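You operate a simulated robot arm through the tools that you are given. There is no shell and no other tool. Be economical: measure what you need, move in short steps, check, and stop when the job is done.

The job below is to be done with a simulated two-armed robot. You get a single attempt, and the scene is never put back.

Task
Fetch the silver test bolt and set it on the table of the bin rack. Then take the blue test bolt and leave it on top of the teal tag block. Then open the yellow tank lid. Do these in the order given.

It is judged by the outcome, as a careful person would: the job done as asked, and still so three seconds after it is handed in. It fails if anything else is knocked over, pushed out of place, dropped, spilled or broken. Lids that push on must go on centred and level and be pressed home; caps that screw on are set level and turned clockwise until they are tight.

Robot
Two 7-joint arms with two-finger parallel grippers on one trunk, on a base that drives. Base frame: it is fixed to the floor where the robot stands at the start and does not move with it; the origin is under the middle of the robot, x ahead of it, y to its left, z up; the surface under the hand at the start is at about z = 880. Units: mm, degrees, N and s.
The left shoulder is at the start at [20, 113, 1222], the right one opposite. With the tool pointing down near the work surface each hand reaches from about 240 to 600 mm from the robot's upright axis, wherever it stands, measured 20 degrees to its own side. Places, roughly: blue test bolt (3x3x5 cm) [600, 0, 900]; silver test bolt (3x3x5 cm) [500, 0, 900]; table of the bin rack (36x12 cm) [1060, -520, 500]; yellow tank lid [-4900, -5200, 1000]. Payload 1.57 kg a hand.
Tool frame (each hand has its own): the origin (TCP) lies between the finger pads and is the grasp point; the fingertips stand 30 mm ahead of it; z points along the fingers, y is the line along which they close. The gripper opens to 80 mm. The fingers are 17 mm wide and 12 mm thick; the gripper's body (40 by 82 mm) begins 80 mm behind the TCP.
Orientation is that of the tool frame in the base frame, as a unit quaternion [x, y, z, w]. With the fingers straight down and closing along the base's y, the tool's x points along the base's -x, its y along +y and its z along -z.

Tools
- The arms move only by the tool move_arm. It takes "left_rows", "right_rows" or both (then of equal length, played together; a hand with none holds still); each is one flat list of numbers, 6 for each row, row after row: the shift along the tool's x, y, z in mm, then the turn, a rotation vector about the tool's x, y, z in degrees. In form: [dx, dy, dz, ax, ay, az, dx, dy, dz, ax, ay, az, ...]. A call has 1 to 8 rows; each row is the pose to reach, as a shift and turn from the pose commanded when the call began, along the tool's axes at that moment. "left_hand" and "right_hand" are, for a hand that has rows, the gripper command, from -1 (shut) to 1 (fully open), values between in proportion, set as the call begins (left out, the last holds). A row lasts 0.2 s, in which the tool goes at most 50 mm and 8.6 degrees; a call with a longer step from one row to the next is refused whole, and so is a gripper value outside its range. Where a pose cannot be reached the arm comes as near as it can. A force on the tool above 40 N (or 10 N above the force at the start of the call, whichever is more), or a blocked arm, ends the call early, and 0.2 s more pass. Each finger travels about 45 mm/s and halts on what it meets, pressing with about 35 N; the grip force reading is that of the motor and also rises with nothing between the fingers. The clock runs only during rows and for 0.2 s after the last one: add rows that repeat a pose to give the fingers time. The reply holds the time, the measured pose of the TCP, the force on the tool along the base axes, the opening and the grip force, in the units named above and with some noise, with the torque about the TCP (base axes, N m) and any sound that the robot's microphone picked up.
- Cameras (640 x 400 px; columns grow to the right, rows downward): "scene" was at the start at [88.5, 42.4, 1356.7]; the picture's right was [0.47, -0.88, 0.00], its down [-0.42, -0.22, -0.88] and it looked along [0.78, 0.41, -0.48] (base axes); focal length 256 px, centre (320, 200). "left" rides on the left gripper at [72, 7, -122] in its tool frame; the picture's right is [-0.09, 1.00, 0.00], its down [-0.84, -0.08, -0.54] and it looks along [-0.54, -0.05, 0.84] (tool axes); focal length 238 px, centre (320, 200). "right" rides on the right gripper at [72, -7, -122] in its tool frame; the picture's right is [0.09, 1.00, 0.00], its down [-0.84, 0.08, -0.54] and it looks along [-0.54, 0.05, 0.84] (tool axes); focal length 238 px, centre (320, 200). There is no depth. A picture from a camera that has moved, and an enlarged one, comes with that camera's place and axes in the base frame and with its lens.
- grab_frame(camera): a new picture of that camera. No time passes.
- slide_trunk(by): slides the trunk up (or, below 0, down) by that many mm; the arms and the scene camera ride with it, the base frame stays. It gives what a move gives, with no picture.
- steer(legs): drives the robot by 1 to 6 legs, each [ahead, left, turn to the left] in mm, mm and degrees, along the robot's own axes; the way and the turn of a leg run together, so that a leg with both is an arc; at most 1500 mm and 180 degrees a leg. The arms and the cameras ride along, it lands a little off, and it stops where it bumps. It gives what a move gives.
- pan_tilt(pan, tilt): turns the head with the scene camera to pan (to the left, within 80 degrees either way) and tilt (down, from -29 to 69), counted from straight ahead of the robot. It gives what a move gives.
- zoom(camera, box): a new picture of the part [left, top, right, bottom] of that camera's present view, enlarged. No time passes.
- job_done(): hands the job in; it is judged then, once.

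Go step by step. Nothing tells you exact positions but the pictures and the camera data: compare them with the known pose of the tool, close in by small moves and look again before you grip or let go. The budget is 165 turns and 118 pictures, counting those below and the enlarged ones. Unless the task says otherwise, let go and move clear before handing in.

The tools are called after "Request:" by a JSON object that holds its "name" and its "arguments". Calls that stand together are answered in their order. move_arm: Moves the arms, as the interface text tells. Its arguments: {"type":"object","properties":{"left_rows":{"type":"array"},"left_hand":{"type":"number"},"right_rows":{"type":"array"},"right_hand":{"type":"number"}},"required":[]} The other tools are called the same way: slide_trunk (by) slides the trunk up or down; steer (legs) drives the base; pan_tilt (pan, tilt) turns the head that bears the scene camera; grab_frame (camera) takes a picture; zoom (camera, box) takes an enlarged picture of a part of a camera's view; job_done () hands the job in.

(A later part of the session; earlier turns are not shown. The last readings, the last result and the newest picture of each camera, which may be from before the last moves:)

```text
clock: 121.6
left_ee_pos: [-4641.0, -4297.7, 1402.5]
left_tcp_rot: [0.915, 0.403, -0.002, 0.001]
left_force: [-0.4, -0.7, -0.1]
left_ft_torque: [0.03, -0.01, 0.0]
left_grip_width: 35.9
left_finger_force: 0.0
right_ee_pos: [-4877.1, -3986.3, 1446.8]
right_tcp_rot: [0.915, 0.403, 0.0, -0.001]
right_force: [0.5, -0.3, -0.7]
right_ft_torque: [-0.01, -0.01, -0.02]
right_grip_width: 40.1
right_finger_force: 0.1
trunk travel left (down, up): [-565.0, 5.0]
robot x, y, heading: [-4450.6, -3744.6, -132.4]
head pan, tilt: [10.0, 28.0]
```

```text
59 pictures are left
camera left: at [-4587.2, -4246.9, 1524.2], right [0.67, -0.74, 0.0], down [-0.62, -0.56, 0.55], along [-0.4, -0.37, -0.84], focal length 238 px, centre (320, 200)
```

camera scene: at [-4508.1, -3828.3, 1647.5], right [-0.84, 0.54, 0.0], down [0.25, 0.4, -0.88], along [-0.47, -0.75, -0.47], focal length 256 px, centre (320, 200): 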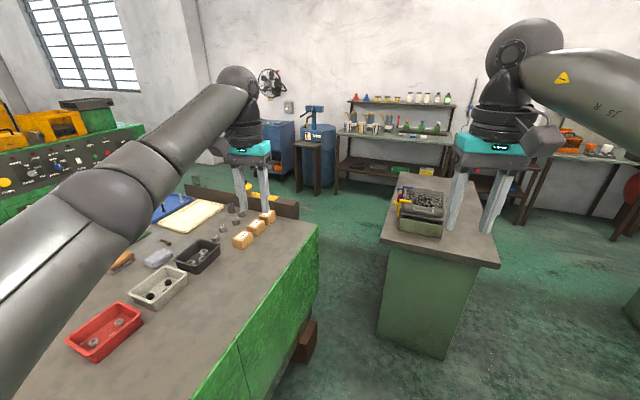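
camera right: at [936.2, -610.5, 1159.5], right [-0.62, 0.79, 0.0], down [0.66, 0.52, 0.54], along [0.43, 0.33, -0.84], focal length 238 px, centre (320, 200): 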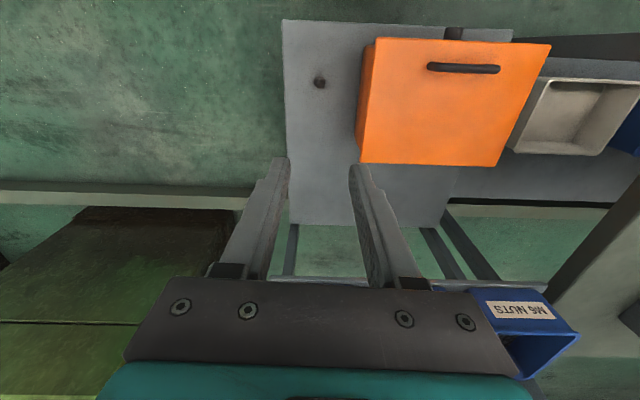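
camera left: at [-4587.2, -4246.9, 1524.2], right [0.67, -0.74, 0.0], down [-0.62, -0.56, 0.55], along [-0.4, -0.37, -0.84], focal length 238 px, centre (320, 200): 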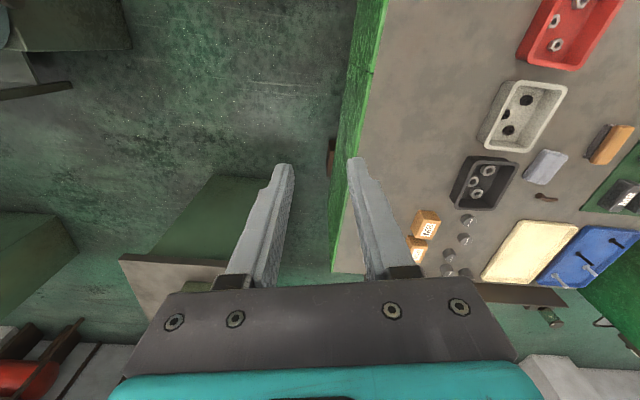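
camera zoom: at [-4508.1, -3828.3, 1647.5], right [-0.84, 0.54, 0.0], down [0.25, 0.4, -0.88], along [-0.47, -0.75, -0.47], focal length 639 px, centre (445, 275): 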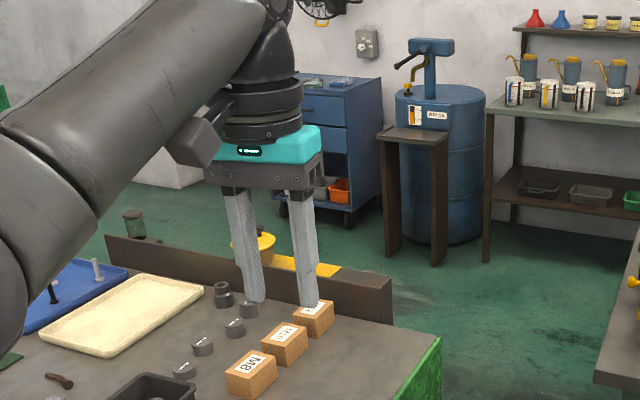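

The tank stands behind the green table with open floor behind it; the aisle is only about 320 mm wide beside the small stand, so I'll go round the stand's right side.

Request:
{"name": "steer", "arguments": {"legs": [[0, 0, -58], [950, 0, 0], [0, 0, 40]]}}

Request:
{"name": "pan_tilt", "arguments": {"pan": 0, "tilt": 30}}

Request:
{"name": "grab_frame", "arguments": {"camera": "scene"}}

```text
clock: 128.0
left_ee_pos: [-5725.7, -3822.3, 1401.9]
left_tcp_rot: [0.997, -0.083, -0.003, -0.002]
left_force: [-1.5, -0.7, -0.5]
left_ft_torque: [0.06, -0.11, 0.02]
left_grip_width: 36.0
left_finger_force: 0.1
right_ee_pos: [-5590.0, -3456.6, 1449.2]
right_tcp_rot: [0.997, -0.082, -0.002, -0.002]
right_force: [-0.5, 0.1, -0.3]
right_ft_torque: [0.05, -0.12, 0.02]
right_grip_width: 39.9
right_finger_force: 0.0
trunk travel left (down, up): [-565.0, 5.0]
robot x, y, heading: [-5150.3, -3677.5, 170.2]
head pan, tilt: [10.0, 28.0]
stopped in leg 2: the robot was blocked; the commanded pose is now the measured one
```

```text
clock: 128.7
left_ee_pos: [-5720.4, -3816.6, 1406.5]
left_tcp_rot: [0.996, -0.084, -0.004, 0.0]
left_force: [-0.1, 0.6, 0.5]
left_ft_torque: [0.02, 0.01, 0.01]
left_grip_width: 36.1
left_finger_force: 0.1
right_ee_pos: [-5585.0, -3449.7, 1450.3]
right_tcp_rot: [0.996, -0.085, -0.003, 0.0]
right_force: [-0.1, 0.5, -0.2]
right_ft_torque: [-0.02, 0.02, -0.02]
right_grip_width: 40.1
right_finger_force: 0.0
trunk travel left (down, up): [-565.0, 5.0]
robot x, y, heading: [-5153.2, -3680.3, 169.7]
head pan, tilt: [0.0, 30.0]
```

```text
58 pictures are left
camera scene: at [-5251.8, -3659.9, 1644.3], right [0.17, 0.99, 0.0], down [0.49, -0.09, -0.87], along [-0.85, 0.15, -0.5], focal length 256 px, centre (320, 200)
```

scene: 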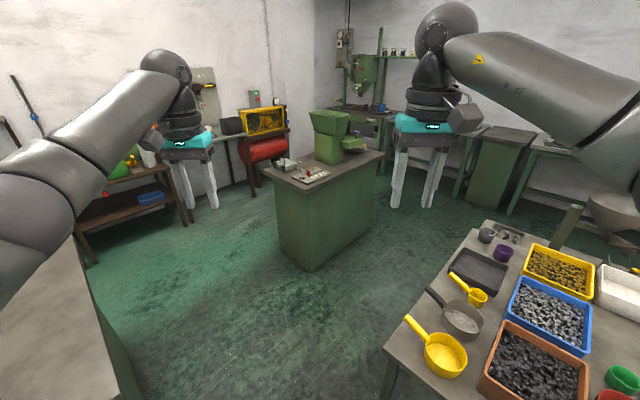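

The drive was blocked; I'll look steeply down to find what it met.

Request:
{"name": "pan_tilt", "arguments": {"pan": -35, "tilt": 65}}

Request:
{"name": "grab_frame", "arguments": {"camera": "scene"}}

Request:
{"name": "pan_tilt", "arguments": {"pan": 40, "tilt": 60}}

Request:
{"name": "grab_frame", "arguments": {"camera": "scene"}}

```text
clock: 129.7
left_ee_pos: [-5720.9, -3817.7, 1403.3]
left_tcp_rot: [0.997, -0.083, -0.003, -0.001]
left_force: [-0.5, -0.2, -0.2]
left_ft_torque: [0.0, -0.04, 0.04]
left_grip_width: 36.2
left_finger_force: 0.0
right_ee_pos: [-5585.0, -3449.2, 1450.1]
right_tcp_rot: [0.997, -0.083, -0.004, 0.0]
right_force: [0.1, -0.7, 0.0]
right_ft_torque: [-0.03, 0.01, 0.01]
right_grip_width: 40.3
right_finger_force: 0.1
trunk travel left (down, up): [-565.0, 5.0]
robot x, y, heading: [-5152.4, -3674.3, 170.1]
head pan, tilt: [-35.0, 65.0]
```

```text
57 pictures are left
camera scene: at [-5206.7, -3633.9, 1596.7], right [0.7, 0.71, 0.0], down [0.64, -0.64, -0.42], along [-0.3, 0.3, -0.91], focal length 256 px, centre (320, 200)
```

scene: 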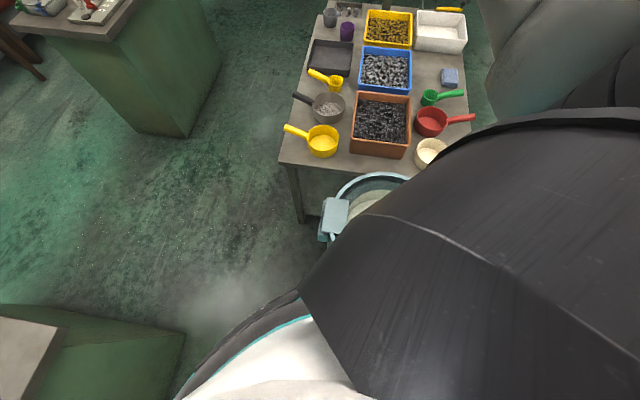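

```text
clock: 131.2
left_ee_pos: [-5721.4, -3816.2, 1403.7]
left_tcp_rot: [0.997, -0.083, -0.003, -0.001]
left_force: [-0.2, 0.3, -0.4]
left_ft_torque: [0.01, -0.04, 0.02]
left_grip_width: 36.0
left_finger_force: 0.0
right_ee_pos: [-5585.4, -3450.1, 1449.2]
right_tcp_rot: [0.996, -0.084, -0.004, 0.001]
right_force: [-0.1, 0.0, 0.2]
right_ft_torque: [0.02, -0.01, 0.04]
right_grip_width: 40.0
right_finger_force: 0.0
trunk travel left (down, up): [-565.0, 5.0]
robot x, y, heading: [-5149.2, -3676.7, 170.6]
head pan, tilt: [40.0, 60.0]
```

```text
56 pictures are left
camera scene: at [-5221.7, -3709.9, 1602.2], right [-0.5, 0.86, 0.0], down [0.75, 0.43, -0.5], along [-0.43, -0.25, -0.87], focal length 256 px, centre (320, 200)
```

scene: 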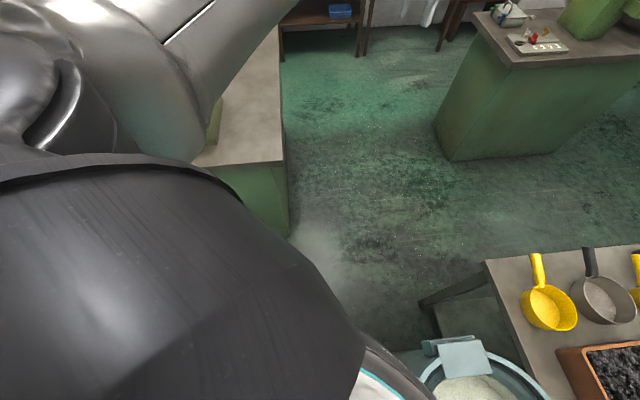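

A tub stands under the table corner on the right, about where the base's corner stopped. I'll back off, shift left to centre in the gap, and pass.

Request:
{"name": "steer", "arguments": {"legs": [[-60, 0, 0], [0, 130, 0], [500, 0, 0]]}}

Request:
{"name": "pan_tilt", "arguments": {"pan": -30, "tilt": 60}}

Request:
{"name": "grab_frame", "arguments": {"camera": "scene"}}

```text
clock: 135.5
left_ee_pos: [-6171.4, -3858.5, 1404.0]
left_tcp_rot: [0.996, -0.089, -0.004, 0.0]
left_force: [0.4, -0.2, 0.3]
left_ft_torque: [-0.01, -0.01, 0.02]
left_grip_width: 36.0
left_finger_force: 0.1
right_ee_pos: [-6031.2, -3493.3, 1448.6]
right_tcp_rot: [0.996, -0.091, -0.004, -0.001]
right_force: [-0.9, -0.3, 0.2]
right_ft_torque: [0.01, 0.01, -0.01]
right_grip_width: 40.0
right_finger_force: 0.1
trunk travel left (down, up): [-565.0, 5.0]
robot x, y, heading: [-5603.0, -3727.9, 169.3]
head pan, tilt: [40.0, 60.0]
```

```text
clock: 136.9
left_ee_pos: [-6171.7, -3859.1, 1404.4]
left_tcp_rot: [0.996, -0.09, -0.003, 0.0]
left_force: [0.2, 0.7, 0.5]
left_ft_torque: [-0.02, 0.03, 0.02]
left_grip_width: 35.8
left_finger_force: 0.0
right_ee_pos: [-6032.1, -3492.9, 1449.4]
right_tcp_rot: [0.996, -0.091, -0.004, 0.0]
right_force: [-0.7, -0.2, -0.6]
right_ft_torque: [-0.02, 0.01, 0.02]
right_grip_width: 40.2
right_finger_force: 0.1
trunk travel left (down, up): [-565.0, 5.0]
robot x, y, heading: [-5596.0, -3726.3, 169.3]
head pan, tilt: [-30.0, 60.0]
```

```text
55 pictures are left
camera scene: at [-5662.9, -3682.4, 1602.2], right [0.65, 0.76, 0.0], down [0.66, -0.56, -0.5], along [-0.38, 0.33, -0.87], focal length 256 px, centre (320, 200)
```

scene: 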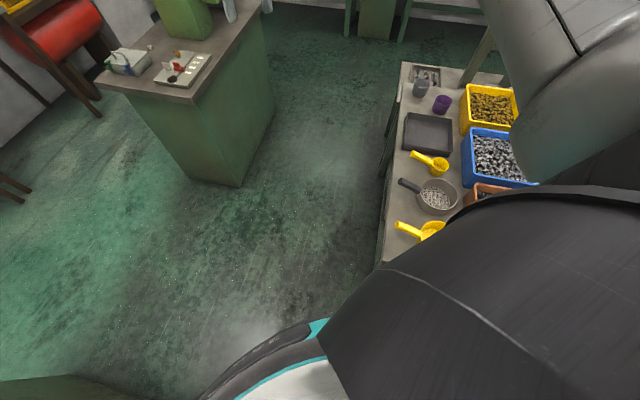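

Clear so far. I'll go on 450 mm and turn left to face the area behind the green table.

Request:
{"name": "steer", "arguments": {"legs": [[480, 0, 0], [0, 0, 55]]}}

Request:
{"name": "pan_tilt", "arguments": {"pan": 10, "tilt": 35}}

Request:
{"name": "grab_frame", "arguments": {"camera": "scene"}}

```text
clock: 142.3
left_ee_pos: [-6294.7, -4180.1, 1405.0]
left_tcp_rot: [0.925, 0.38, -0.003, 0.001]
left_force: [0.2, 0.2, 0.2]
left_ft_torque: [0.02, 0.01, 0.0]
left_grip_width: 35.9
left_finger_force: 0.0
right_ee_pos: [-6515.2, -3856.2, 1449.0]
right_tcp_rot: [0.925, 0.381, -0.003, 0.002]
right_force: [-1.1, -0.2, -0.6]
right_ft_torque: [0.01, -0.04, 0.02]
right_grip_width: 39.9
right_finger_force: 0.0
trunk travel left (down, up): [-565.0, 5.0]
robot x, y, heading: [-6077.3, -3639.3, -135.4]
head pan, tilt: [-30.0, 60.0]
```

```text
clock: 143.3
left_ee_pos: [-6294.9, -4181.8, 1404.4]
left_tcp_rot: [0.925, 0.381, -0.003, 0.001]
left_force: [-0.5, 0.3, 0.7]
left_ft_torque: [-0.01, 0.0, -0.02]
left_grip_width: 36.1
left_finger_force: 0.0
right_ee_pos: [-6514.0, -3857.0, 1449.5]
right_tcp_rot: [0.925, 0.38, -0.003, 0.001]
right_force: [0.7, 0.0, -0.5]
right_ft_torque: [0.0, -0.01, 0.01]
right_grip_width: 39.7
right_finger_force: 0.0
trunk travel left (down, up): [-565.0, 5.0]
robot x, y, heading: [-6074.1, -3634.2, -135.4]
head pan, tilt: [10.0, 35.0]
```

```text
54 pictures are left
camera scene: at [-6136.6, -3716.6, 1636.4], right [-0.81, 0.58, 0.0], down [0.33, 0.47, -0.82], along [-0.48, -0.67, -0.57], focal length 256 px, centre (320, 200)
```

scene: 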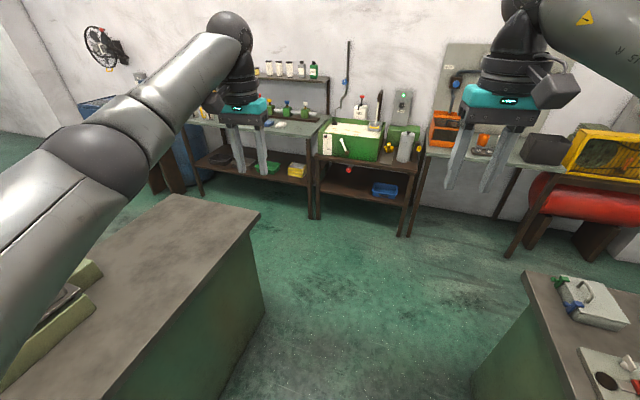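

The corridor past the stand is wide. I'll drive on and turn left toward the tank.

Request:
{"name": "steer", "arguments": {"legs": [[1230, -40, 0], [0, 0, 95]]}}

Request:
{"name": "pan_tilt", "arguments": {"pan": 5, "tilt": 30}}

Request:
{"name": "grab_frame", "arguments": {"camera": "scene"}}

```text
clock: 153.6
left_ee_pos: [-6410.4, -4622.7, 1404.4]
left_tcp_rot: [0.331, 0.944, 0.0, 0.003]
left_force: [-0.1, 1.0, -0.3]
left_ft_torque: [0.02, -0.02, 0.01]
left_grip_width: 36.1
left_finger_force: 0.0
right_ee_pos: [-6705.2, -4877.7, 1448.5]
right_tcp_rot: [0.33, 0.944, -0.001, 0.004]
right_force: [0.2, -0.3, 0.4]
right_ft_torque: [0.05, 0.0, 0.0]
right_grip_width: 40.1
right_finger_force: 0.0
trunk travel left (down, up): [-565.0, 5.0]
robot x, y, heading: [-6974.8, -4467.0, -38.9]
head pan, tilt: [10.0, 35.0]
```

```text
clock: 154.3
left_ee_pos: [-6410.0, -4623.2, 1403.1]
left_tcp_rot: [0.33, 0.944, 0.0, 0.003]
left_force: [-1.0, -0.1, -0.9]
left_ft_torque: [-0.02, -0.01, 0.01]
left_grip_width: 36.0
left_finger_force: 0.0
right_ee_pos: [-6707.5, -4877.9, 1449.9]
right_tcp_rot: [0.33, 0.944, -0.001, 0.003]
right_force: [-0.2, -0.8, -0.1]
right_ft_torque: [0.0, 0.01, 0.03]
right_grip_width: 39.9
right_finger_force: 0.1
trunk travel left (down, up): [-565.0, 5.0]
robot x, y, heading: [-6976.8, -4469.8, -38.6]
head pan, tilt: [5.0, 30.0]
```

```text
53 pictures are left
camera scene: at [-6893.4, -4525.6, 1644.2], right [-0.56, -0.83, 0.0], down [-0.42, 0.28, -0.87], along [0.72, -0.48, -0.5], focal length 256 px, centre (320, 200)
```

scene: 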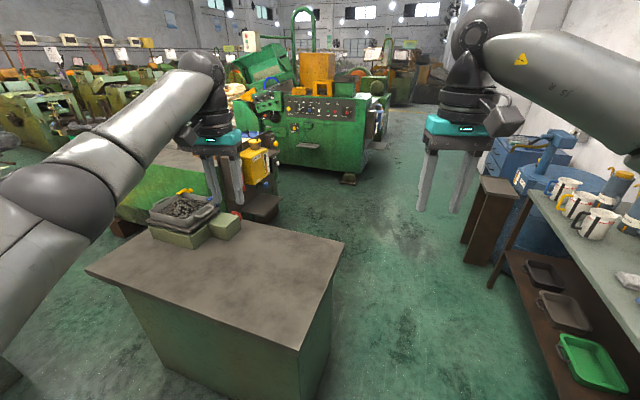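

The yellow tank is visible behind the green table. I'll edge right, then drive between the stand and the wall shelf.

Request:
{"name": "steer", "arguments": {"legs": [[200, -350, 0], [0, 0, -14], [1020, 0, 0]]}}

Request:
{"name": "pan_tilt", "arguments": {"pan": 55, "tilt": 30}}

Request:
{"name": "grab_frame", "arguments": {"camera": "scene"}}

```text
clock: 162.5
left_ee_pos: [-5920.1, -5978.4, 1404.4]
left_tcp_rot: [0.447, 0.894, -0.001, 0.004]
left_force: [0.4, -0.4, -0.4]
left_ft_torque: [-0.03, -0.02, -0.02]
left_grip_width: 35.8
left_finger_force: 0.0
right_ee_pos: [-6271.1, -6152.0, 1449.4]
right_tcp_rot: [0.448, 0.894, -0.001, 0.004]
right_force: [-0.1, -0.7, 0.2]
right_ft_torque: [0.03, 0.04, 0.04]
right_grip_width: 40.0
right_finger_force: 0.1
trunk travel left (down, up): [-565.0, 5.0]
robot x, y, heading: [-6430.5, -5686.2, -53.3]
head pan, tilt: [5.0, 30.0]
```

```text
clock: 163.7
left_ee_pos: [-5919.7, -5978.3, 1403.2]
left_tcp_rot: [0.447, 0.895, -0.002, 0.003]
left_force: [-0.4, 0.4, 0.4]
left_ft_torque: [0.01, -0.01, 0.0]
left_grip_width: 35.7
left_finger_force: 0.0
right_ee_pos: [-6270.9, -6150.5, 1450.6]
right_tcp_rot: [0.448, 0.894, -0.002, 0.002]
right_force: [-0.3, 0.9, -0.5]
right_ft_torque: [0.01, 0.0, -0.01]
right_grip_width: 40.2
right_finger_force: 0.0
trunk travel left (down, up): [-565.0, 5.0]
robot x, y, heading: [-6427.3, -5687.0, -53.2]
head pan, tilt: [55.0, 30.0]
```

```text
52 pictures are left
camera scene: at [-6334.0, -5693.0, 1644.3], right [0.03, -1.0, 0.0], down [-0.5, -0.01, -0.87], along [0.87, 0.02, -0.5], focal length 256 px, centre (320, 200)
```

scene: 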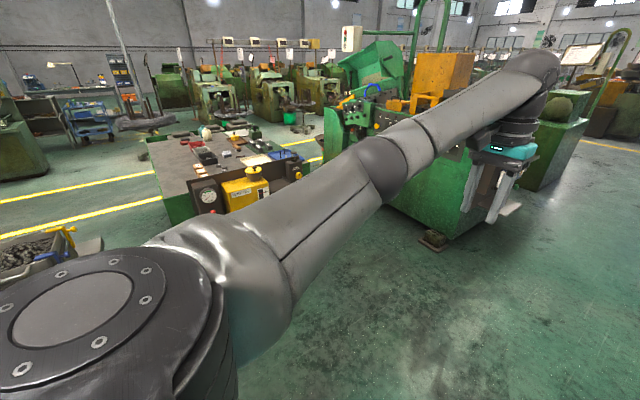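

The tank stands at about (-4875, -5250). I'll turn to face it and come to about 1 m in front.

Request:
{"name": "steer", "arguments": {"legs": [[0, 0, 88], [525, -531, 0]]}}

Request:
{"name": "pan_tilt", "arguments": {"pan": 0, "tilt": 35}}

Request:
{"name": "grab_frame", "arguments": {"camera": "scene"}}

```text
clock: 171.5
left_ee_pos: [-5385.6, -5323.2, 1404.7]
left_tcp_rot: [-0.304, 0.953, 0.001, 0.004]
left_force: [-0.2, 0.9, -0.2]
left_ft_torque: [-0.04, 0.05, 0.01]
left_grip_width: 35.8
left_finger_force: 0.1
right_ee_pos: [-5221.2, -5679.9, 1451.1]
right_tcp_rot: [-0.304, 0.953, 0.002, 0.003]
right_force: [-0.7, 0.2, 0.6]
right_ft_torque: [-0.03, 0.0, -0.01]
right_grip_width: 40.0
right_finger_force: 0.0
trunk travel left (down, up): [-565.0, 5.0]
robot x, y, heading: [-5691.3, -5823.0, 35.0]
head pan, tilt: [55.0, 30.0]
```

```text
clock: 172.8
left_ee_pos: [-5385.9, -5324.5, 1403.8]
left_tcp_rot: [-0.304, 0.953, 0.002, 0.003]
left_force: [-0.1, -0.3, 0.0]
left_ft_torque: [0.01, 0.03, 0.03]
left_grip_width: 36.0
left_finger_force: 0.1
right_ee_pos: [-5223.3, -5680.4, 1450.1]
right_tcp_rot: [-0.303, 0.953, 0.001, 0.003]
right_force: [-0.2, 0.1, -0.3]
right_ft_torque: [-0.02, 0.01, -0.03]
right_grip_width: 40.0
right_finger_force: 0.1
trunk travel left (down, up): [-565.0, 5.0]
robot x, y, heading: [-5690.2, -5823.7, 35.2]
head pan, tilt: [0.0, 35.0]
```

```text
51 pictures are left
camera scene: at [-5612.2, -5768.8, 1636.5], right [0.58, -0.82, 0.0], down [-0.47, -0.33, -0.82], along [0.67, 0.47, -0.57], focal length 256 px, centre (320, 200)
```

scene: 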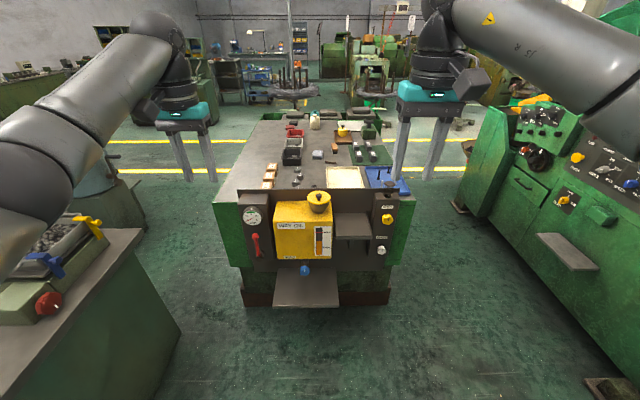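

Now the tank is in front: a yellow box with a round yellow lid and knob on top. Zooming for details.

Request:
{"name": "zoom", "arguments": {"camera": "scene", "box": [230, 170, 410, 320]}}

Request:
{"name": "zoom", "arguments": {"camera": "scene", "box": [270, 175, 360, 265]}}

```text
2.67 times, centred on (320, 245) of scene
camera zoom: at [-5612.2, -5768.8, 1636.5], right [0.58, -0.82, 0.0], down [-0.47, -0.33, -0.82], along [0.67, 0.47, -0.57], focal length 682 px, centre (320, 80)
```

zoom: 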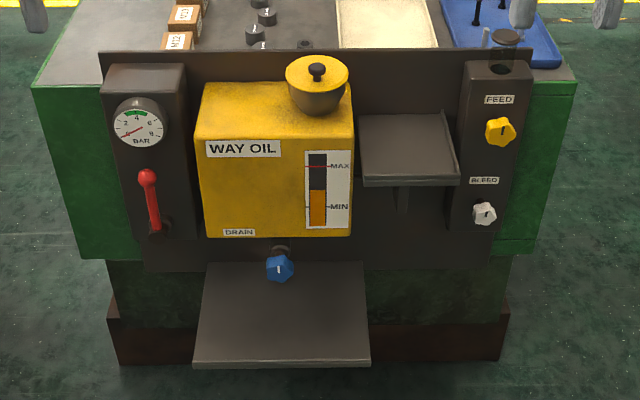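

```text
4.44 times, centred on (315, 220) of scene
camera zoom: at [-5612.2, -5768.8, 1636.5], right [0.58, -0.82, 0.0], down [-0.47, -0.33, -0.82], along [0.67, 0.47, -0.57], focal length 1136 px, centre (342, 111)
```

zoom: 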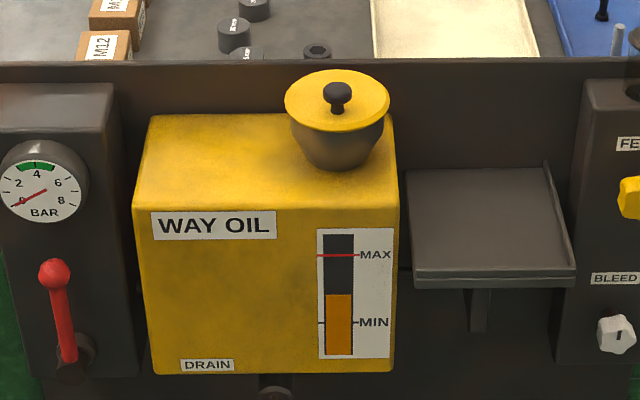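

The lid is a 100 mm yellow disc with a black knob at about (-4866, -5240, 1000). I'll come closer with the tank to the right hand's side and look from above.

Request:
{"name": "steer", "arguments": {"legs": [[0, 180, 0], [430, 0, 0]]}}

Request:
{"name": "slide_trunk", "arguments": {"by": -200}}

Request:
{"name": "grab_frame", "arguments": {"camera": "right"}}

Request:
{"name": "pan_tilt", "arguments": {"pan": -15, "tilt": 45}}

Request:
{"name": "grab_frame", "arguments": {"camera": "scene"}}

```text
clock: 176.5
left_ee_pos: [-5144.0, -4929.7, 1404.7]
left_tcp_rot: [-0.307, 0.952, 0.001, 0.004]
left_force: [-0.8, 0.2, 0.3]
left_ft_torque: [-0.01, 0.03, 0.03]
left_grip_width: 35.9
left_finger_force: 0.0
right_ee_pos: [-4977.0, -5283.6, 1449.2]
right_tcp_rot: [-0.307, 0.952, 0.001, 0.003]
right_force: [0.0, -0.4, -0.1]
right_ft_torque: [-0.01, 0.02, 0.0]
right_grip_width: 40.1
right_finger_force: 0.0
trunk travel left (down, up): [-565.0, 5.0]
robot x, y, heading: [-5440.5, -5433.0, 35.5]
head pan, tilt: [0.0, 35.0]
```

```text
clock: 178.7
left_ee_pos: [-5143.8, -4928.0, 1204.4]
left_tcp_rot: [-0.307, 0.952, 0.002, 0.003]
left_force: [0.3, 0.4, -0.9]
left_ft_torque: [0.03, -0.01, -0.02]
left_grip_width: 35.9
left_finger_force: 0.0
right_ee_pos: [-4977.3, -5282.4, 1250.2]
right_tcp_rot: [-0.307, 0.952, 0.002, 0.003]
right_force: [0.5, 0.1, -1.0]
right_ft_torque: [-0.02, -0.01, 0.02]
right_grip_width: 40.0
right_finger_force: 0.1
trunk travel left (down, up): [-365.0, 205.0]
robot x, y, heading: [-5446.8, -5430.7, 35.6]
head pan, tilt: [0.0, 35.0]
```

```text
48 pictures are left
camera right: at [-5032.7, -5330.4, 1371.1], right [-0.66, 0.76, 0.0], down [0.63, 0.55, 0.55], along [0.41, 0.36, -0.84], focal length 238 px, centre (320, 200)
```

right: 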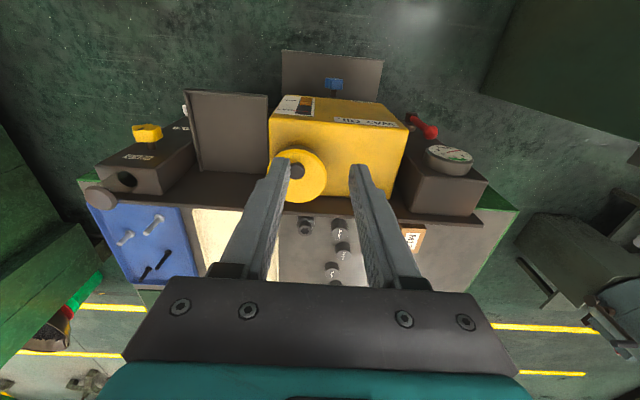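

```text
clock: 179.4
left_ee_pos: [-5143.0, -4929.3, 1204.5]
left_tcp_rot: [-0.306, 0.952, 0.001, 0.004]
left_force: [-0.2, -0.8, -0.4]
left_ft_torque: [0.0, 0.04, -0.02]
left_grip_width: 35.9
left_finger_force: 0.2
right_ee_pos: [-4977.9, -5283.3, 1251.2]
right_tcp_rot: [-0.306, 0.952, 0.001, 0.004]
right_force: [-0.8, -0.9, -0.3]
right_ft_torque: [-0.02, -0.01, 0.02]
right_grip_width: 40.0
right_finger_force: 0.0
trunk travel left (down, up): [-365.0, 205.0]
robot x, y, heading: [-5443.9, -5432.5, 35.3]
head pan, tilt: [-15.0, 45.0]
```

```text
47 pictures are left
camera scene: at [-5362.4, -5397.3, 1421.7], right [0.35, -0.94, 0.0], down [-0.66, -0.25, -0.71], along [0.66, 0.25, -0.71], focal length 256 px, centre (320, 200)
```

scene: 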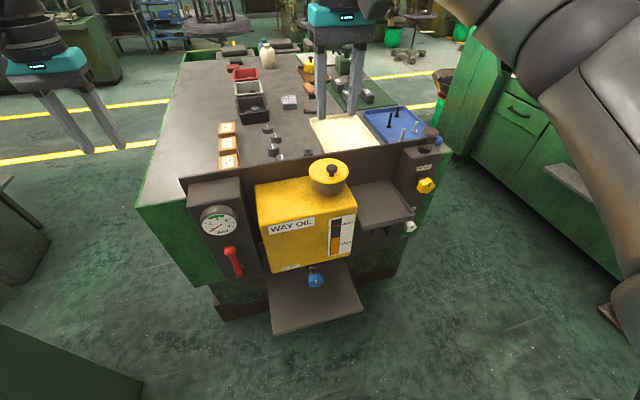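

Request:
{"name": "zoom", "arguments": {"camera": "right", "box": [255, 130, 345, 210]}}

Request:
{"name": "zoom", "arguments": {"camera": "scene", "box": [295, 145, 365, 205]}}

```text
5.00 times, centred on (300, 170) of right
camera zoom: at [-5032.7, -5330.3, 1371.0], right [-0.66, 0.76, 0.0], down [0.63, 0.55, 0.55], along [0.41, 0.36, -0.84], focal length 1192 px, centre (420, 350)
```

zoom: 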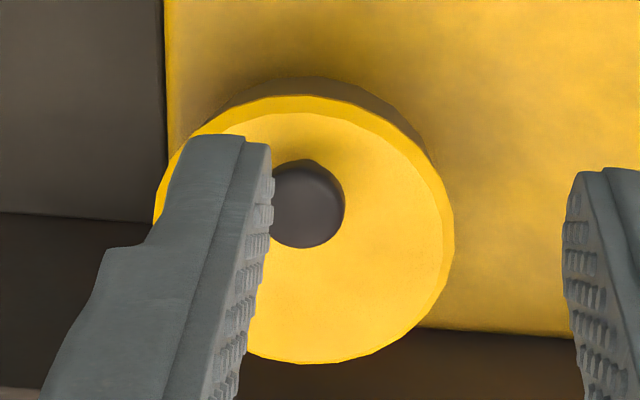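

```text
6.67 times, centred on (330, 175) of scene
camera zoom: at [-5362.4, -5397.3, 1421.7], right [0.35, -0.94, 0.0], down [-0.66, -0.25, -0.71], along [0.66, 0.25, -0.71], focal length 1704 px, centre (253, 367)
```

zoom: 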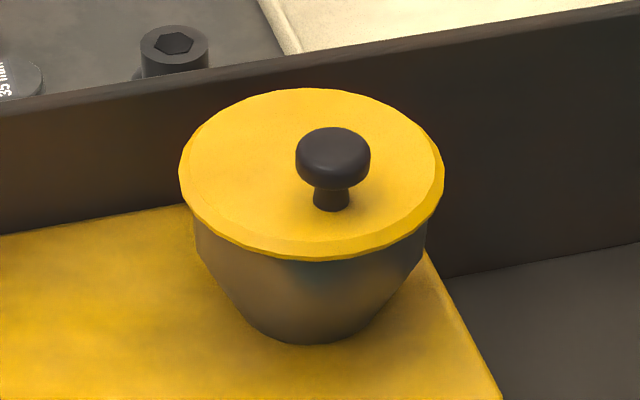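

The knob sits about 19 mm toward me from the disc's centre, so the lid is likely hinged at the back. I'll come 70 mm closer, then tilt the right tool 25° forward and look again.

Request:
{"name": "steer", "arguments": {"legs": [[70, 0, 0]]}}

Request:
{"name": "move_arm", "arguments": {"right_rows": [-11, -10, 15, 0, -8.3, 0, -22, -20, 30, 0, -16.6, 0, -33, -29, 45, 0, -25, 0, -33, -29, 90, 0, -25, 0, -33, -29, 90, 0, -25, 0]}}

Request:
{"name": "grab_frame", "arguments": {"camera": "right"}}

Request:
{"name": "grab_frame", "arguments": {"camera": "scene"}}

```text
clock: 180.5
left_ee_pos: [-5086.0, -4886.7, 1204.0]
left_tcp_rot: [-0.307, 0.952, 0.001, 0.003]
left_force: [0.3, 0.6, 0.2]
left_ft_torque: [-0.01, 0.02, 0.0]
left_grip_width: 35.8
left_finger_force: 0.1
right_ee_pos: [-4919.4, -5240.1, 1249.1]
right_tcp_rot: [-0.307, 0.952, 0.001, 0.003]
right_force: [0.3, 0.2, 0.1]
right_ft_torque: [-0.03, 0.02, -0.01]
right_grip_width: 40.0
right_finger_force: 0.1
trunk travel left (down, up): [-365.0, 205.0]
robot x, y, heading: [-5389.0, -5388.1, 35.7]
head pan, tilt: [-15.0, 45.0]
```

```text
clock: 181.7
left_ee_pos: [-5086.4, -4886.8, 1204.0]
left_tcp_rot: [-0.307, 0.952, 0.001, 0.004]
left_force: [-0.2, 0.3, 0.3]
left_ft_torque: [-0.03, 0.01, -0.01]
left_grip_width: 36.3
left_finger_force: 0.2
right_ee_pos: [-4875.2, -5244.6, 1160.3]
right_tcp_rot: [-0.299, 0.929, 0.068, 0.21]
right_force: [0.1, -0.7, 0.5]
right_ft_torque: [0.01, -0.01, 0.0]
right_grip_width: 40.0
right_finger_force: 0.1
trunk travel left (down, up): [-365.0, 205.0]
robot x, y, heading: [-5389.4, -5389.8, 35.9]
head pan, tilt: [-15.0, 45.0]
```

```text
44 pictures are left
camera right: at [-4966.2, -5317.3, 1239.3], right [-0.65, 0.76, -0.04], down [0.38, 0.37, 0.85], along [0.66, 0.54, -0.53], focal length 238 px, centre (320, 200)
```

right: 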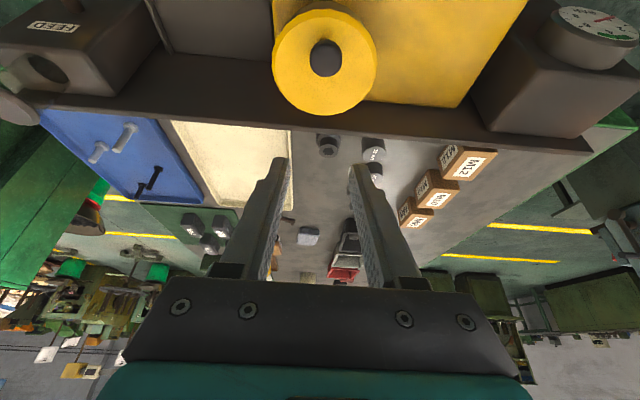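

```text
43 pictures are left
camera scene: at [-5305.3, -5356.5, 1421.7], right [0.35, -0.94, 0.0], down [-0.66, -0.25, -0.71], along [0.66, 0.25, -0.71], focal length 256 px, centre (320, 200)
```

scene: 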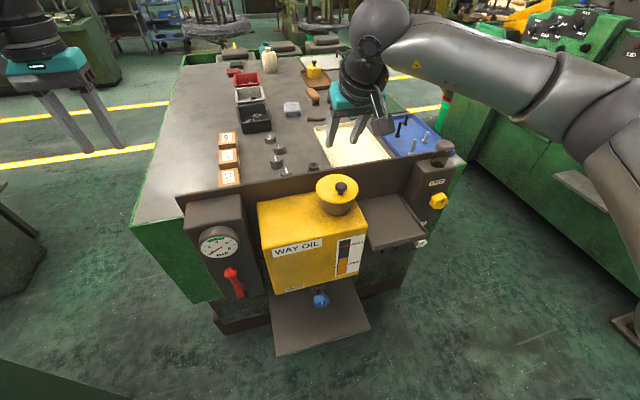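

Request:
{"name": "zoom", "arguments": {"camera": "right", "box": [260, 0, 390, 130]}}

Request:
{"name": "zoom", "arguments": {"camera": "scene", "box": [305, 165, 375, 225]}}

```text
3.08 times, centred on (325, 65) of right
camera zoom: at [-4966.2, -5317.3, 1239.3], right [-0.65, 0.76, -0.04], down [0.38, 0.37, 0.85], along [0.66, 0.54, -0.53], focal length 733 px, centre (305, 615)
```

zoom: 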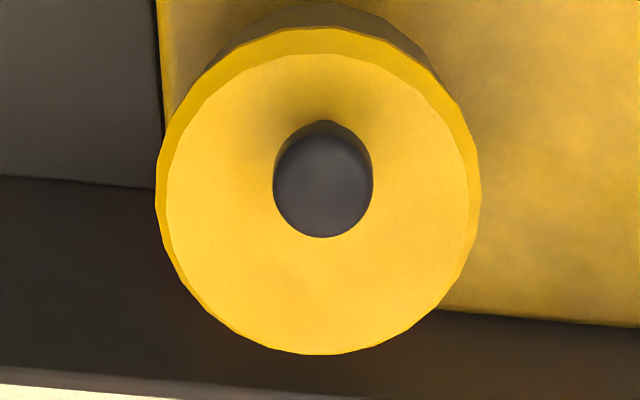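

```text
6.67 times, centred on (340, 195) of scene
camera zoom: at [-5305.3, -5356.5, 1421.7], right [0.35, -0.94, 0.0], down [-0.66, -0.25, -0.71], along [0.66, 0.25, -0.71], focal length 1704 px, centre (187, 233)
```

zoom: 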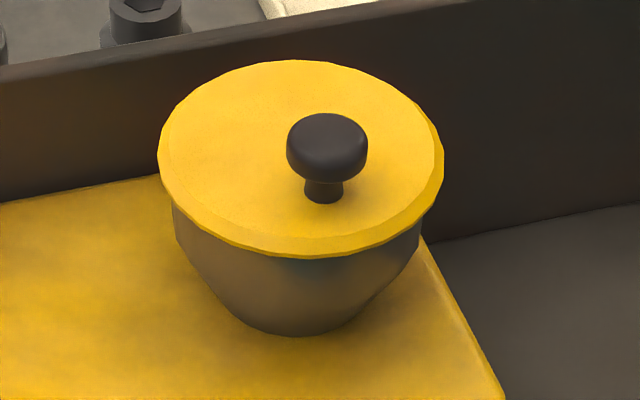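

Knob centre is about (-4870, -5243, 1003). I'll open to 60 mm and come down to some 55 mm above the grasp height.

Request:
{"name": "move_arm", "arguments": {"right_rows": [13, -0.5, 25, 0, 0, 0, 26, -1, 50, 0, 0, 0, 39, -1.6, 75, 0, 0, 0, 39, -1.6, 75, 0, 0, 0], "right_hand": 0.5}}

Request:
{"name": "grab_frame", "arguments": {"camera": "right"}}

Request:
{"name": "zoom", "arguments": {"camera": "scene", "box": [280, 80, 420, 230]}}

```text
clock: 182.7
left_ee_pos: [-5087.3, -4886.4, 1204.5]
left_tcp_rot: [-0.307, 0.952, 0.001, 0.002]
left_force: [0.3, 0.7, 0.2]
left_ft_torque: [-0.01, -0.04, 0.0]
left_grip_width: 36.0
left_finger_force: 0.0
right_ee_pos: [-4877.0, -5250.1, 1076.4]
right_tcp_rot: [-0.299, 0.929, 0.068, 0.209]
right_force: [0.6, -0.4, 0.4]
right_ft_torque: [0.01, 0.0, -0.04]
right_grip_width: 59.9
right_finger_force: 0.0
trunk travel left (down, up): [-365.0, 205.0]
robot x, y, heading: [-5388.6, -5390.1, 35.6]
head pan, tilt: [-15.0, 45.0]
```

```text
40 pictures are left
camera right: at [-4968.4, -5321.7, 1156.0], right [-0.65, 0.76, -0.04], down [0.38, 0.37, 0.85], along [0.66, 0.54, -0.53], focal length 238 px, centre (320, 200)
```

right: 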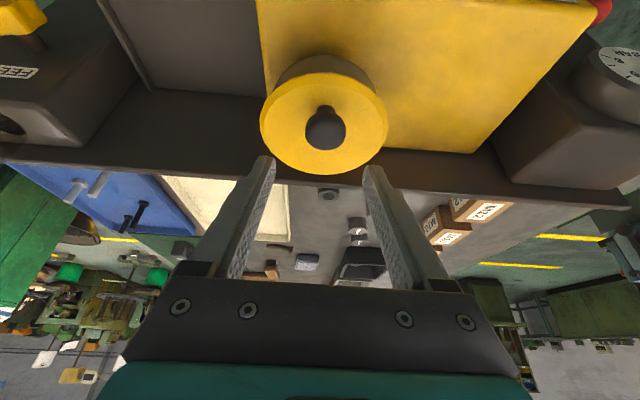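

```text
2.67 times, centred on (350, 155) of scene
camera zoom: at [-5305.1, -5356.2, 1421.7], right [0.35, -0.94, 0.0], down [-0.66, -0.25, -0.71], along [0.66, 0.25, -0.71], focal length 682 px, centre (240, 320)
```

zoom: 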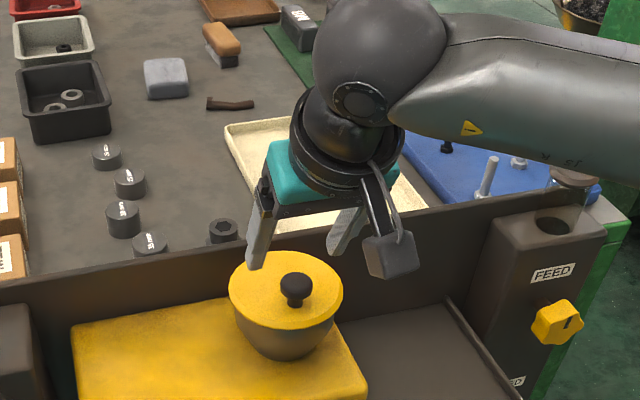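

Request:
{"name": "zoom", "arguments": {"camera": "right", "box": [250, 90, 390, 190]}}

```text
4.00 times, centred on (320, 140) of right
camera zoom: at [-4968.4, -5321.7, 1156.0], right [-0.65, 0.76, -0.04], down [0.38, 0.37, 0.85], along [0.66, 0.54, -0.53], focal length 953 px, centre (320, 440)
```

zoom: 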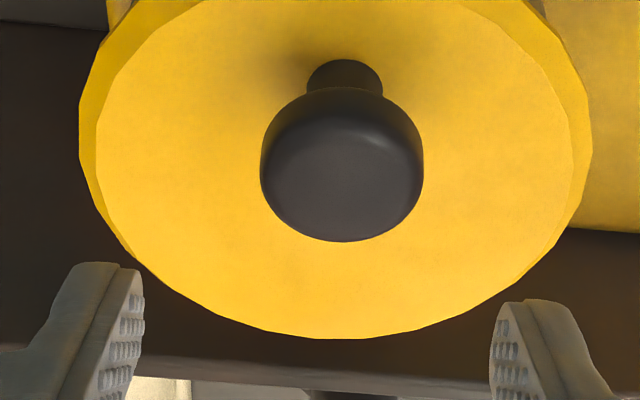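

The knob seems a bit higher than assumed (z≈1020). I'll close in by about half the remaining way and look again.

Request:
{"name": "move_arm", "arguments": {"right_rows": [7, 1, 8, 0, 0, 0, 14, 2, 16, 0, 0, 0, 14, 2, 16, 0, 0, 0]}}

Request:
{"name": "grab_frame", "arguments": {"camera": "right"}}

Request:
{"name": "zoom", "arguments": {"camera": "scene", "box": [300, 130, 380, 210]}}

```text
clock: 183.5
left_ee_pos: [-5087.3, -4888.1, 1203.9]
left_tcp_rot: [-0.307, 0.952, 0.001, 0.004]
left_force: [-0.7, -0.1, 0.3]
left_ft_torque: [0.0, -0.04, -0.03]
left_grip_width: 36.0
left_finger_force: 0.0
right_ee_pos: [-4883.5, -5249.8, 1057.3]
right_tcp_rot: [-0.298, 0.929, 0.066, 0.209]
right_force: [0.0, 0.1, -0.4]
right_ft_torque: [-0.01, 0.02, 0.02]
right_grip_width: 59.8
right_finger_force: 0.1
trunk travel left (down, up): [-365.0, 205.0]
robot x, y, heading: [-5387.2, -5390.2, 35.6]
head pan, tilt: [-15.0, 45.0]
```

```text
37 pictures are left
camera right: at [-4974.8, -5323.6, 1135.2], right [-0.65, 0.76, -0.04], down [0.38, 0.37, 0.85], along [0.66, 0.54, -0.53], focal length 238 px, centre (320, 200)
```

right: 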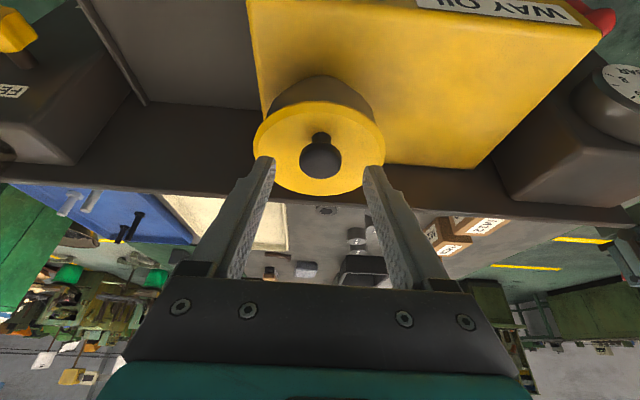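

```text
5.00 times, centred on (340, 170) of scene
camera zoom: at [-5305.0, -5356.2, 1421.7], right [0.35, -0.94, 0.0], down [-0.66, -0.25, -0.71], along [0.66, 0.25, -0.71], focal length 1278 px, centre (220, 350)
```

zoom: 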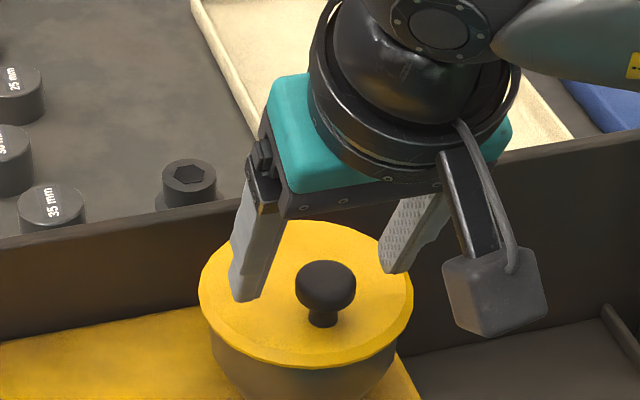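

Geometry agrees now: knob centre z≈1023, and the fingers straddle it. I'll make the last move in and look.

Request:
{"name": "move_arm", "arguments": {"right_rows": [4, 0, 7, 0, 0, 0, 7, 0, 13, 0, 0, 0, 7, 0, 13, 0, 0, 0]}}

Request:
{"name": "grab_frame", "arguments": {"camera": "right"}}

Request:
{"name": "zoom", "arguments": {"camera": "scene", "box": [300, 130, 380, 210]}}

```text
clock: 184.3
left_ee_pos: [-5086.4, -4887.7, 1203.9]
left_tcp_rot: [-0.308, 0.951, 0.001, 0.004]
left_force: [-0.2, 0.3, -0.4]
left_ft_torque: [-0.01, -0.03, 0.0]
left_grip_width: 36.2
left_finger_force: 0.1
right_ee_pos: [-4884.7, -5251.3, 1041.9]
right_tcp_rot: [-0.299, 0.928, 0.069, 0.209]
right_force: [-0.7, -0.2, 1.4]
right_ft_torque: [-0.08, -0.04, -0.01]
right_grip_width: 60.1
right_finger_force: 0.1
trunk travel left (down, up): [-365.0, 205.0]
robot x, y, heading: [-5389.6, -5392.2, 36.0]
head pan, tilt: [-15.0, 45.0]
```

```text
35 pictures are left
camera right: at [-4975.3, -5323.9, 1120.6], right [-0.65, 0.76, -0.04], down [0.38, 0.37, 0.85], along [0.66, 0.54, -0.53], focal length 238 px, centre (320, 200)
```

right: 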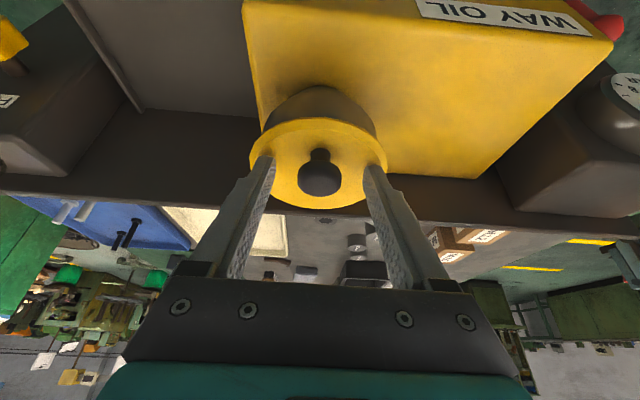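

```text
5.00 times, centred on (340, 170) of scene
camera zoom: at [-5305.3, -5356.4, 1421.7], right [0.35, -0.94, 0.0], down [-0.66, -0.25, -0.71], along [0.66, 0.25, -0.71], focal length 1278 px, centre (220, 350)
```

zoom: 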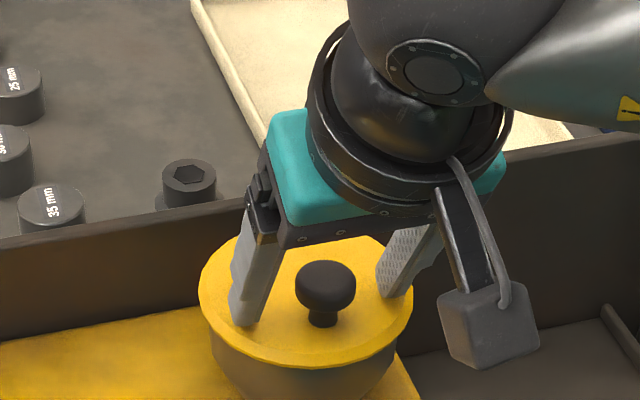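

The knob is between the pads. Closing on it.

Request:
{"name": "move_arm", "arguments": {"right_rows": [0, 0, 0, 0, 0, 0, 0, 0, 0, 0, 0, 0, 0, 0, 0, 0, 0, 0, 0, 0, 0, 0, 0, 0, 0, 0, 0, 0, 0, 0], "right_hand": -1}}

Request:
{"name": "zoom", "arguments": {"camera": "scene", "box": [300, 130, 380, 210]}}

```text
clock: 185.5
left_ee_pos: [-5086.7, -4888.2, 1204.2]
left_tcp_rot: [-0.307, 0.952, 0.002, 0.004]
left_force: [0.0, 0.5, 0.3]
left_ft_torque: [-0.02, 0.0, 0.0]
left_grip_width: 36.1
left_finger_force: 0.0
right_ee_pos: [-4883.5, -5249.8, 1040.8]
right_tcp_rot: [-0.3, 0.928, 0.068, 0.209]
right_force: [1.7, -2.6, 3.6]
right_ft_torque: [-0.1, -0.1, 0.01]
right_grip_width: 27.0
right_finger_force: 37.8
trunk travel left (down, up): [-365.0, 205.0]
robot x, y, heading: [-5387.4, -5387.5, 35.4]
head pan, tilt: [-15.0, 45.0]
```

```text
5.00 times, centred on (340, 170) of scene
camera zoom: at [-5305.1, -5356.7, 1421.7], right [0.35, -0.94, 0.0], down [-0.66, -0.25, -0.71], along [0.66, 0.25, -0.71], focal length 1278 px, centre (220, 350)
```

zoom: 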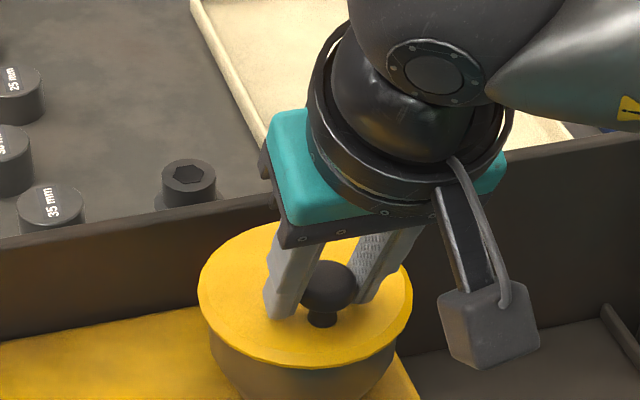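

Gripped at 27 mm, with the lid's hinge presumed some 70 mm behind the knob. I'll try the first 20° of the opening arc and watch force and picture.

Request:
{"name": "move_arm", "arguments": {"right_rows": [-5.3, 0, -3.9, 0, 0, 0, -10.7, 0, -7.6, 0, 0, 0, -16.4, 0, -10.8, 0, 0, 0, -22.4, 0, -13.4, 0, 0, 0, -22.4, 0, -13.4, 0, 0, 0]}}

Request:
{"name": "zoom", "arguments": {"camera": "scene", "box": [300, 130, 380, 210]}}

```text
clock: 186.7
left_ee_pos: [-5087.0, -4890.4, 1204.7]
left_tcp_rot: [-0.307, 0.952, 0.002, 0.004]
left_force: [0.1, 1.1, 0.7]
left_ft_torque: [0.01, -0.03, 0.02]
left_grip_width: 36.1
left_finger_force: 0.0
right_ee_pos: [-4875.5, -5245.3, 1062.8]
right_tcp_rot: [-0.3, 0.929, 0.068, 0.208]
right_force: [-11.8, -15.3, -3.9]
right_ft_torque: [-0.74, 0.96, -0.02]
right_grip_width: 27.2
right_finger_force: 37.6
trunk travel left (down, up): [-365.0, 205.0]
robot x, y, heading: [-5387.5, -5389.5, 35.6]
head pan, tilt: [-15.0, 45.0]
```

```text
5.00 times, centred on (340, 170) of scene
camera zoom: at [-5306.4, -5358.5, 1421.8], right [0.35, -0.94, 0.0], down [-0.66, -0.25, -0.71], along [0.66, 0.25, -0.71], focal length 1278 px, centre (220, 350)
```

zoom: 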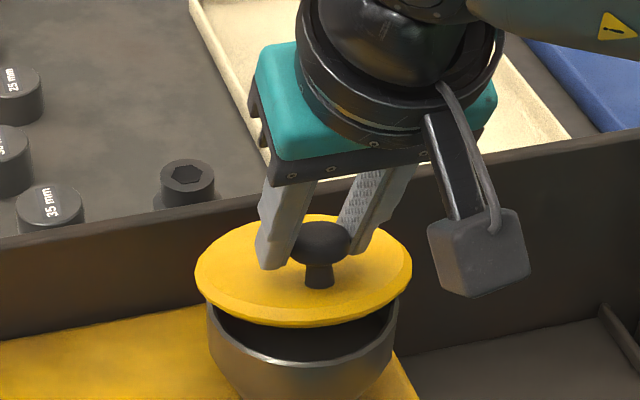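

It is hinged: the front has risen and the knob turns in the grip. The sideways force shows the hinge is farther/higher than I took it; I continue with a larger radius to about 40°.

Request:
{"name": "move_arm", "arguments": {"right_rows": [1.9, 0, -5.3, 0, 0, 0, -4.5, 0, -8.6, 0, 0, 0, -10.8, 0, -11.5, 0, 0, 0, -17.4, 0, -13.8, 0, 0, 0, -24.1, 0, -15.5, 0, 0, 0, -24.1, 0, -15.5, 0, 0, 0]}}

Request:
{"name": "zoom", "arguments": {"camera": "scene", "box": [290, 100, 390, 210]}}

```text
clock: 188.1
left_ee_pos: [-5086.3, -4888.0, 1205.1]
left_tcp_rot: [-0.307, 0.952, 0.002, 0.003]
left_force: [0.1, -0.2, 0.7]
left_ft_torque: [0.04, -0.01, 0.01]
left_grip_width: 35.6
left_finger_force: 0.0
right_ee_pos: [-4860.4, -5232.6, 1086.6]
right_tcp_rot: [-0.299, 0.929, 0.068, 0.208]
right_force: [2.3, -5.2, -8.8]
right_ft_torque: [-0.39, 0.33, -0.07]
right_grip_width: 25.0
right_finger_force: 36.6
trunk travel left (down, up): [-365.0, 205.0]
robot x, y, heading: [-5389.5, -5391.4, 35.6]
head pan, tilt: [-15.0, 45.0]
```

```text
3.64 times, centred on (340, 155) of scene
camera zoom: at [-5303.9, -5356.7, 1421.6], right [0.35, -0.94, 0.0], down [-0.66, -0.25, -0.71], along [0.66, 0.25, -0.71], focal length 929 px, centre (247, 364)
```

zoom: 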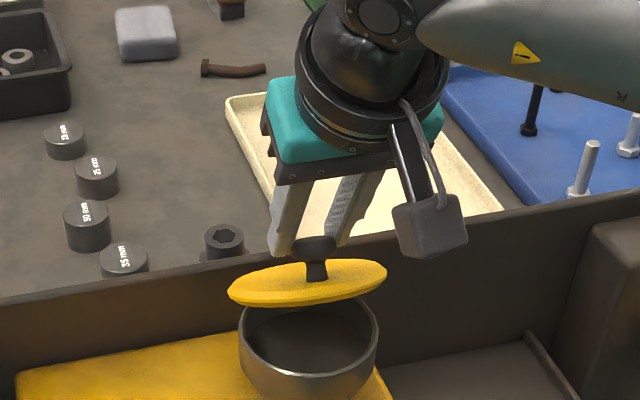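

The lid stands at about 27° by its outline; that fits a hinge about 100 mm behind the knob, so I'd pulled slightly outward. I continue along the wider arc to 45°.

Request:
{"name": "move_arm", "arguments": {"right_rows": [-6, 0, 0.5, 0, 0, 0, -12.5, 0, 0, 0, 0, 0, -17, 0, -1, 0, 0, 0, -21.6, 0, -2, 0, 0, 0, -26, 0, -2.4, 0, 0, 0, -30.7, 0, -2.6, 0, 0, 0, -30.7, 0, -2.6, 0, 0, 0]}}

Request:
{"name": "zoom", "arguments": {"camera": "scene", "box": [290, 100, 390, 210]}}

```text
clock: 189.7
left_ee_pos: [-5086.8, -4887.8, 1204.6]
left_tcp_rot: [-0.307, 0.952, 0.002, 0.004]
left_force: [-0.2, 0.0, -0.6]
left_ft_torque: [-0.02, 0.01, 0.02]
left_grip_width: 35.9
left_finger_force: 0.1
right_ee_pos: [-4838.2, -5218.3, 1102.9]
right_tcp_rot: [-0.3, 0.928, 0.069, 0.209]
right_force: [0.3, 0.3, -0.1]
right_ft_torque: [0.0, 0.01, -0.02]
right_grip_width: 0.2
right_finger_force: 21.4
trunk travel left (down, up): [-365.0, 205.0]
robot x, y, heading: [-5387.7, -5388.6, 35.6]
head pan, tilt: [-15.0, 45.0]
```

```text
3.64 times, centred on (340, 155) of scene
camera zoom: at [-5305.0, -5356.3, 1421.7], right [0.35, -0.94, 0.0], down [-0.66, -0.25, -0.71], along [0.66, 0.25, -0.71], focal length 929 px, centre (247, 364)
```

zoom: 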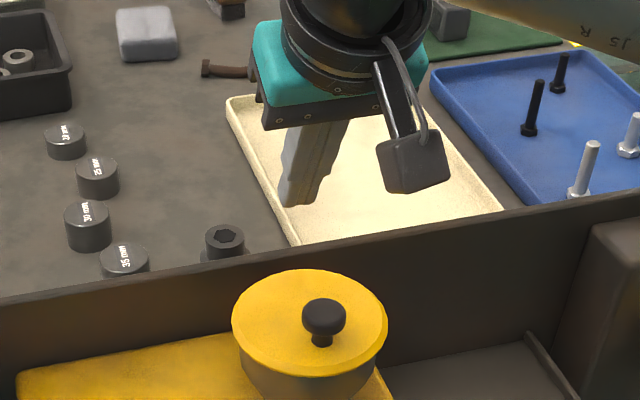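

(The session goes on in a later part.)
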